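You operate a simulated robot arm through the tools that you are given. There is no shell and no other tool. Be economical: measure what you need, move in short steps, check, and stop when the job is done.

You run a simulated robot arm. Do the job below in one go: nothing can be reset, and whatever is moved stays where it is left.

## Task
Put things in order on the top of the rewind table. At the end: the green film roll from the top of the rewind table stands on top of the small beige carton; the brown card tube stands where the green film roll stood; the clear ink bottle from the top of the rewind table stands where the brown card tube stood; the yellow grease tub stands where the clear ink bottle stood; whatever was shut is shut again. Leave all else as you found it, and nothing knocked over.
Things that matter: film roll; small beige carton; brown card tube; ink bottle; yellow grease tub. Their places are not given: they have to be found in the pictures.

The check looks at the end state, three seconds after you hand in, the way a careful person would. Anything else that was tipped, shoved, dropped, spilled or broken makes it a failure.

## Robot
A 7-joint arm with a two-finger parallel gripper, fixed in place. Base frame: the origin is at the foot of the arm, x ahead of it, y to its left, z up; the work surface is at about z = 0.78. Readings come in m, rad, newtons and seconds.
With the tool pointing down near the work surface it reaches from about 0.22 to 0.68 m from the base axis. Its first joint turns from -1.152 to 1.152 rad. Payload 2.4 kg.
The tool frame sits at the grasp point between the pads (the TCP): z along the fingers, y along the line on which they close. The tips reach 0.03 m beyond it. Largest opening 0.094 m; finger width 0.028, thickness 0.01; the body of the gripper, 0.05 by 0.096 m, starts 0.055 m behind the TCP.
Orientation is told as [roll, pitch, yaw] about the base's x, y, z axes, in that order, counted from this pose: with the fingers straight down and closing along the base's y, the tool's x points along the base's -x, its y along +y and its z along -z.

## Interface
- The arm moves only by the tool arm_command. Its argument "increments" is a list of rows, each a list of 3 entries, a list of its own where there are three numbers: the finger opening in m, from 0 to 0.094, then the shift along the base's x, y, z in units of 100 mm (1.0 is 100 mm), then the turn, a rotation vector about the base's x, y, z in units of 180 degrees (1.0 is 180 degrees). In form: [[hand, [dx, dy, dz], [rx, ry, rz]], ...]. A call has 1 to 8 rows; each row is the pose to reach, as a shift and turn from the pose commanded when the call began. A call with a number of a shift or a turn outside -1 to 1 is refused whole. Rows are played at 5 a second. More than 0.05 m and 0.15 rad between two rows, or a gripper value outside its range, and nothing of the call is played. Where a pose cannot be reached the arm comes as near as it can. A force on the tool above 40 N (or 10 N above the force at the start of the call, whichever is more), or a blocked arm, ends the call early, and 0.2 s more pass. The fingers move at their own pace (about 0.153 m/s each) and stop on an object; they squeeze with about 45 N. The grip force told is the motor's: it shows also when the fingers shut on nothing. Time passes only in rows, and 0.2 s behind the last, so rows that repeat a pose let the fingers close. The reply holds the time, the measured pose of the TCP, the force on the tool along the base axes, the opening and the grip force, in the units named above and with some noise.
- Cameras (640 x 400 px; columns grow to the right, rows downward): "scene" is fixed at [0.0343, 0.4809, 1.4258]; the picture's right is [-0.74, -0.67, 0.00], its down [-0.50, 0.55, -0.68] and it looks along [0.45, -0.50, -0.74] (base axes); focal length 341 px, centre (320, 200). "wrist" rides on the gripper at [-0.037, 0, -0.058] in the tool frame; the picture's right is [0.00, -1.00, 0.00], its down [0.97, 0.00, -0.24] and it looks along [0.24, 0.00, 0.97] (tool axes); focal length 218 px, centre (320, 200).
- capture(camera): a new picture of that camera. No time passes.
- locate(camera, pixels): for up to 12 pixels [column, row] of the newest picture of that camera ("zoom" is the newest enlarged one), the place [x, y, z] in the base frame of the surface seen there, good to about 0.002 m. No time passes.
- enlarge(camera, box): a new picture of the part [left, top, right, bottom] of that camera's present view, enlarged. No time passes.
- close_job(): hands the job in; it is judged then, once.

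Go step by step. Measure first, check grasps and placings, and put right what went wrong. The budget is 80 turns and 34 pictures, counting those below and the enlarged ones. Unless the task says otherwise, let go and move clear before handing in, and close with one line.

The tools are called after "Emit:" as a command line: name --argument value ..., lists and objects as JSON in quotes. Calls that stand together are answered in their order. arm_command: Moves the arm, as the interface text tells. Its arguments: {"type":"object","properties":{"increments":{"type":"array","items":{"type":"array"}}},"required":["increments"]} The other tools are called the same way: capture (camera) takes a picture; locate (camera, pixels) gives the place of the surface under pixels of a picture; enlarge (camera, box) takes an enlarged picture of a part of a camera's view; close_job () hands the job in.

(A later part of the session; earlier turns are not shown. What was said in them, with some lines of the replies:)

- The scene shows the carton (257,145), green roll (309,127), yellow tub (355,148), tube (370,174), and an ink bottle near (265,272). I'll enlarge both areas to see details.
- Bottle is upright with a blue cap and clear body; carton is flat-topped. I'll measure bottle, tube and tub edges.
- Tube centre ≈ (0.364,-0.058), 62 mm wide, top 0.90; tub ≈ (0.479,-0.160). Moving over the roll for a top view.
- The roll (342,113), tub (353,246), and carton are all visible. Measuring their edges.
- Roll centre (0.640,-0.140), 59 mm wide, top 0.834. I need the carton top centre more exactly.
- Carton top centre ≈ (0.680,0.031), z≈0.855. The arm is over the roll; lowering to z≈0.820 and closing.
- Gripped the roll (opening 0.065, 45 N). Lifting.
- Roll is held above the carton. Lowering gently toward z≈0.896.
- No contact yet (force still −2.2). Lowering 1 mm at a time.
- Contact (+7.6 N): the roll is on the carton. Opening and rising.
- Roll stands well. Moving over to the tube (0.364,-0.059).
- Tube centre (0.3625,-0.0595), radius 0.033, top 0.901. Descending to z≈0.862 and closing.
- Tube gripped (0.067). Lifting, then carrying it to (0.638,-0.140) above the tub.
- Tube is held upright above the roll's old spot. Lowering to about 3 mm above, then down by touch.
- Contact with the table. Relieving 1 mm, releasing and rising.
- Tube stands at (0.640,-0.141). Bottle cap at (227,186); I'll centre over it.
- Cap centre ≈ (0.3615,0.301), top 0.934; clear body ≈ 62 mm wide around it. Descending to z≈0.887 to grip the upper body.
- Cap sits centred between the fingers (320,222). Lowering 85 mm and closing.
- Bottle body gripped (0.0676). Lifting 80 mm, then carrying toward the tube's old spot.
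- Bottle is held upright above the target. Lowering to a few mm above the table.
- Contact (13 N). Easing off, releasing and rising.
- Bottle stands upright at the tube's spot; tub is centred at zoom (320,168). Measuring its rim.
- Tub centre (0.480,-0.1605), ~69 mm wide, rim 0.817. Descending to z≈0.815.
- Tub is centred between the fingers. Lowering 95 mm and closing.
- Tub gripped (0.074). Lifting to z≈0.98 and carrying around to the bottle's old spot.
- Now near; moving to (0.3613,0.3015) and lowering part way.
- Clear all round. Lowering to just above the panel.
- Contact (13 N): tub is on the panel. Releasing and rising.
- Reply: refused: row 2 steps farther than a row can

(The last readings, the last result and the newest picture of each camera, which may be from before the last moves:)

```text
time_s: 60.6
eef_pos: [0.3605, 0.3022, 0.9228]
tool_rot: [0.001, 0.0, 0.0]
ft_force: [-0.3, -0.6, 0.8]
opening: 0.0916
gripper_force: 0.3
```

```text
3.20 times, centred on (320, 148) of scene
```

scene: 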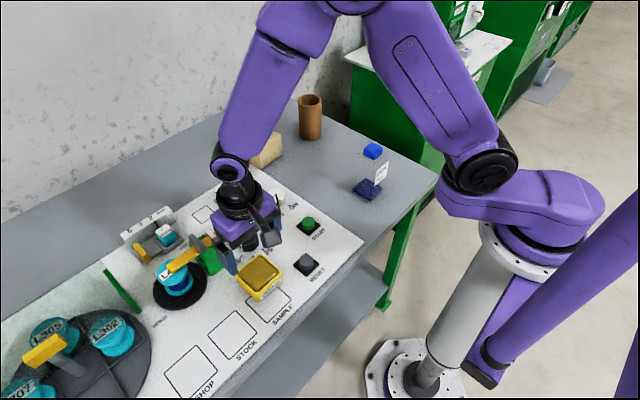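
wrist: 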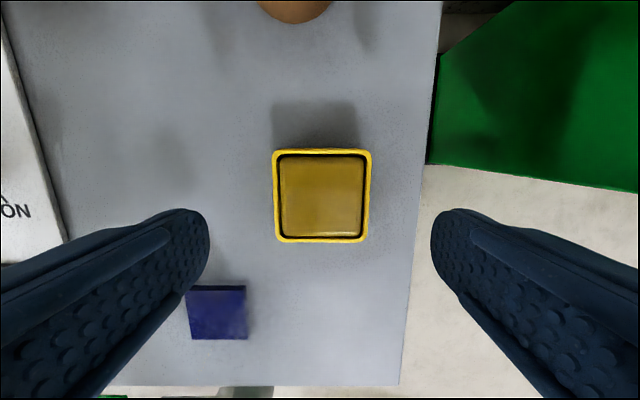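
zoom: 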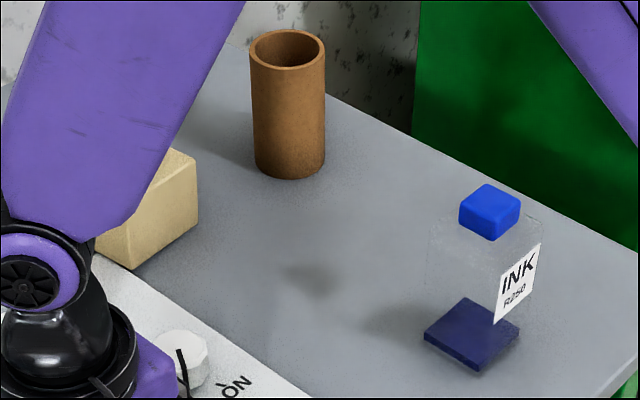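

The tub is released and stands on the panel, and tube and bottle are upright; the retreat was refused for step size. Retreating in smaller steps for an open view.

Emit:
arm_command --increments '[[0.092, [0, 0, 0.4], [0, 0, 0]], [0.092, [0, 0, 0.8], [0, 0, 0]], [0.092, [0, -0.3, 1.0], [0, 0, 0]], [0.092, [0, -0.7, 1.0], [0, 0, 0]], [0.092, [0, -1.0, 1.0], [0, 0, 0]]]'

Emit:
arm_command --increments '[[0.092, [0, -0.4, 0.2], [0, 0, 0]], [0.092, [0, -0.8, 0.4], [0, 0, 0]], [0.092, [0, -1.0, 0.5], [0, 0, 0]]]'

Emit:
arm_command --increments '[[0.092, [0, -0.4, 0], [0, 0, 0]], [0.092, [0, -0.8, 0], [0, 0, 0]], [0.092, [0, -1.0, 0], [0, 0, 0]], [0.092, [0, -1.0, 0], [0, 0, 0]]]'

Emit:
capture --camera "scene"

Emit:
enlarge --camera "scene" --box '[180, 85, 420, 235]'

Emit:
enlarge --camera "scene" --box '[180, 200, 340, 300]'

Emit:
locate --camera "zoom" --pixels '[[238, 290], [308, 225], [405, 265], [320, 340], [318, 275]]'

```text
time_s: 61.8
eef_pos: [0.3649, 0.2013, 1.0232]
tool_rot: [0.0, 0.002, -0.001]
ft_force: [-0.4, 0.3, 0.4]
opening: 0.0921
gripper_force: 0.1
```

```text
time_s: 62.6
eef_pos: [0.3624, 0.1027, 1.0749]
tool_rot: [-0.002, -0.001, 0.0]
ft_force: [0.3, 1.0, -0.2]
opening: 0.092
gripper_force: 0.0
```

```text
time_s: 63.6
eef_pos: [0.3637, 0.0012, 1.0733]
tool_rot: [0.001, 0.0, 0.0]
ft_force: [0.1, -0.4, -0.4]
opening: 0.092
gripper_force: 0.0
```

```text
8 pictures are left
```

scene: 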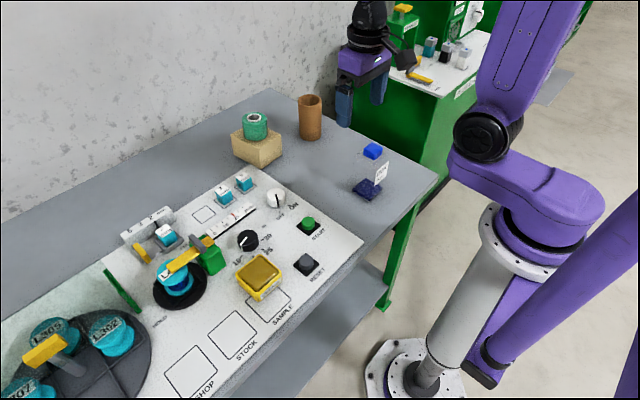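

```text
2.67 times, centred on (300, 160) of scene
```

zoom: 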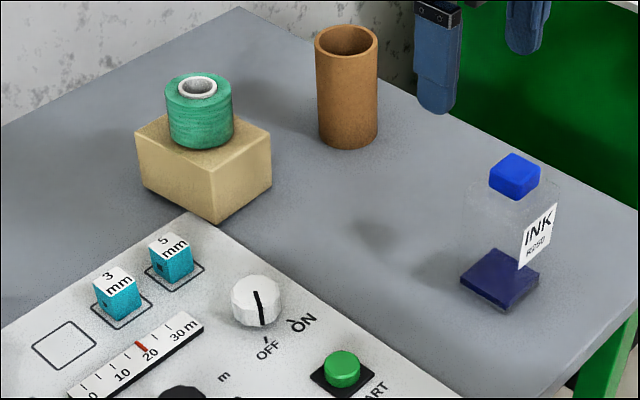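

```text
4.00 times, centred on (260, 250) of scene
```

zoom: 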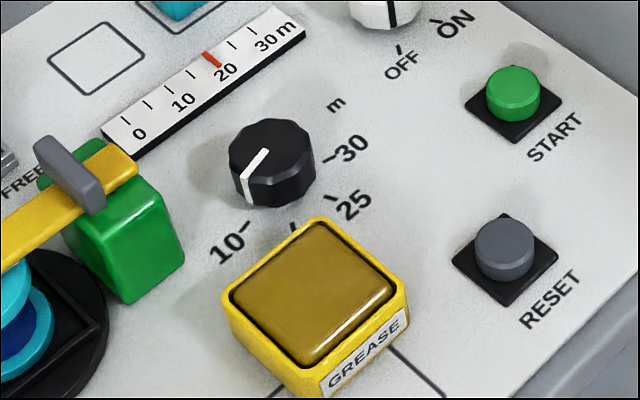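

```text
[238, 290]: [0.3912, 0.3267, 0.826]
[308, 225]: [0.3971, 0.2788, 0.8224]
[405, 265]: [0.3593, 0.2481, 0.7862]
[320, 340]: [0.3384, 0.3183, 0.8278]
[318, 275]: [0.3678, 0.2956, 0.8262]
```

The final pictures show everything in its place: the roll is on the carton, the tube is at (0.640,-0.141), the bottle is at the tube's old spot and the tub is at the bottle's old spot. Panel controls and other items look unchanged, and the arm is clear, so I'm handing in.

Emit:
close_job

```text
The job is handed in.
```

The job is handed in: the green roll is on the carton, and the brown tube, ink bottle and grease tub each stand in their new places. Nothing was knocked over, and nothing shut had to be opened.
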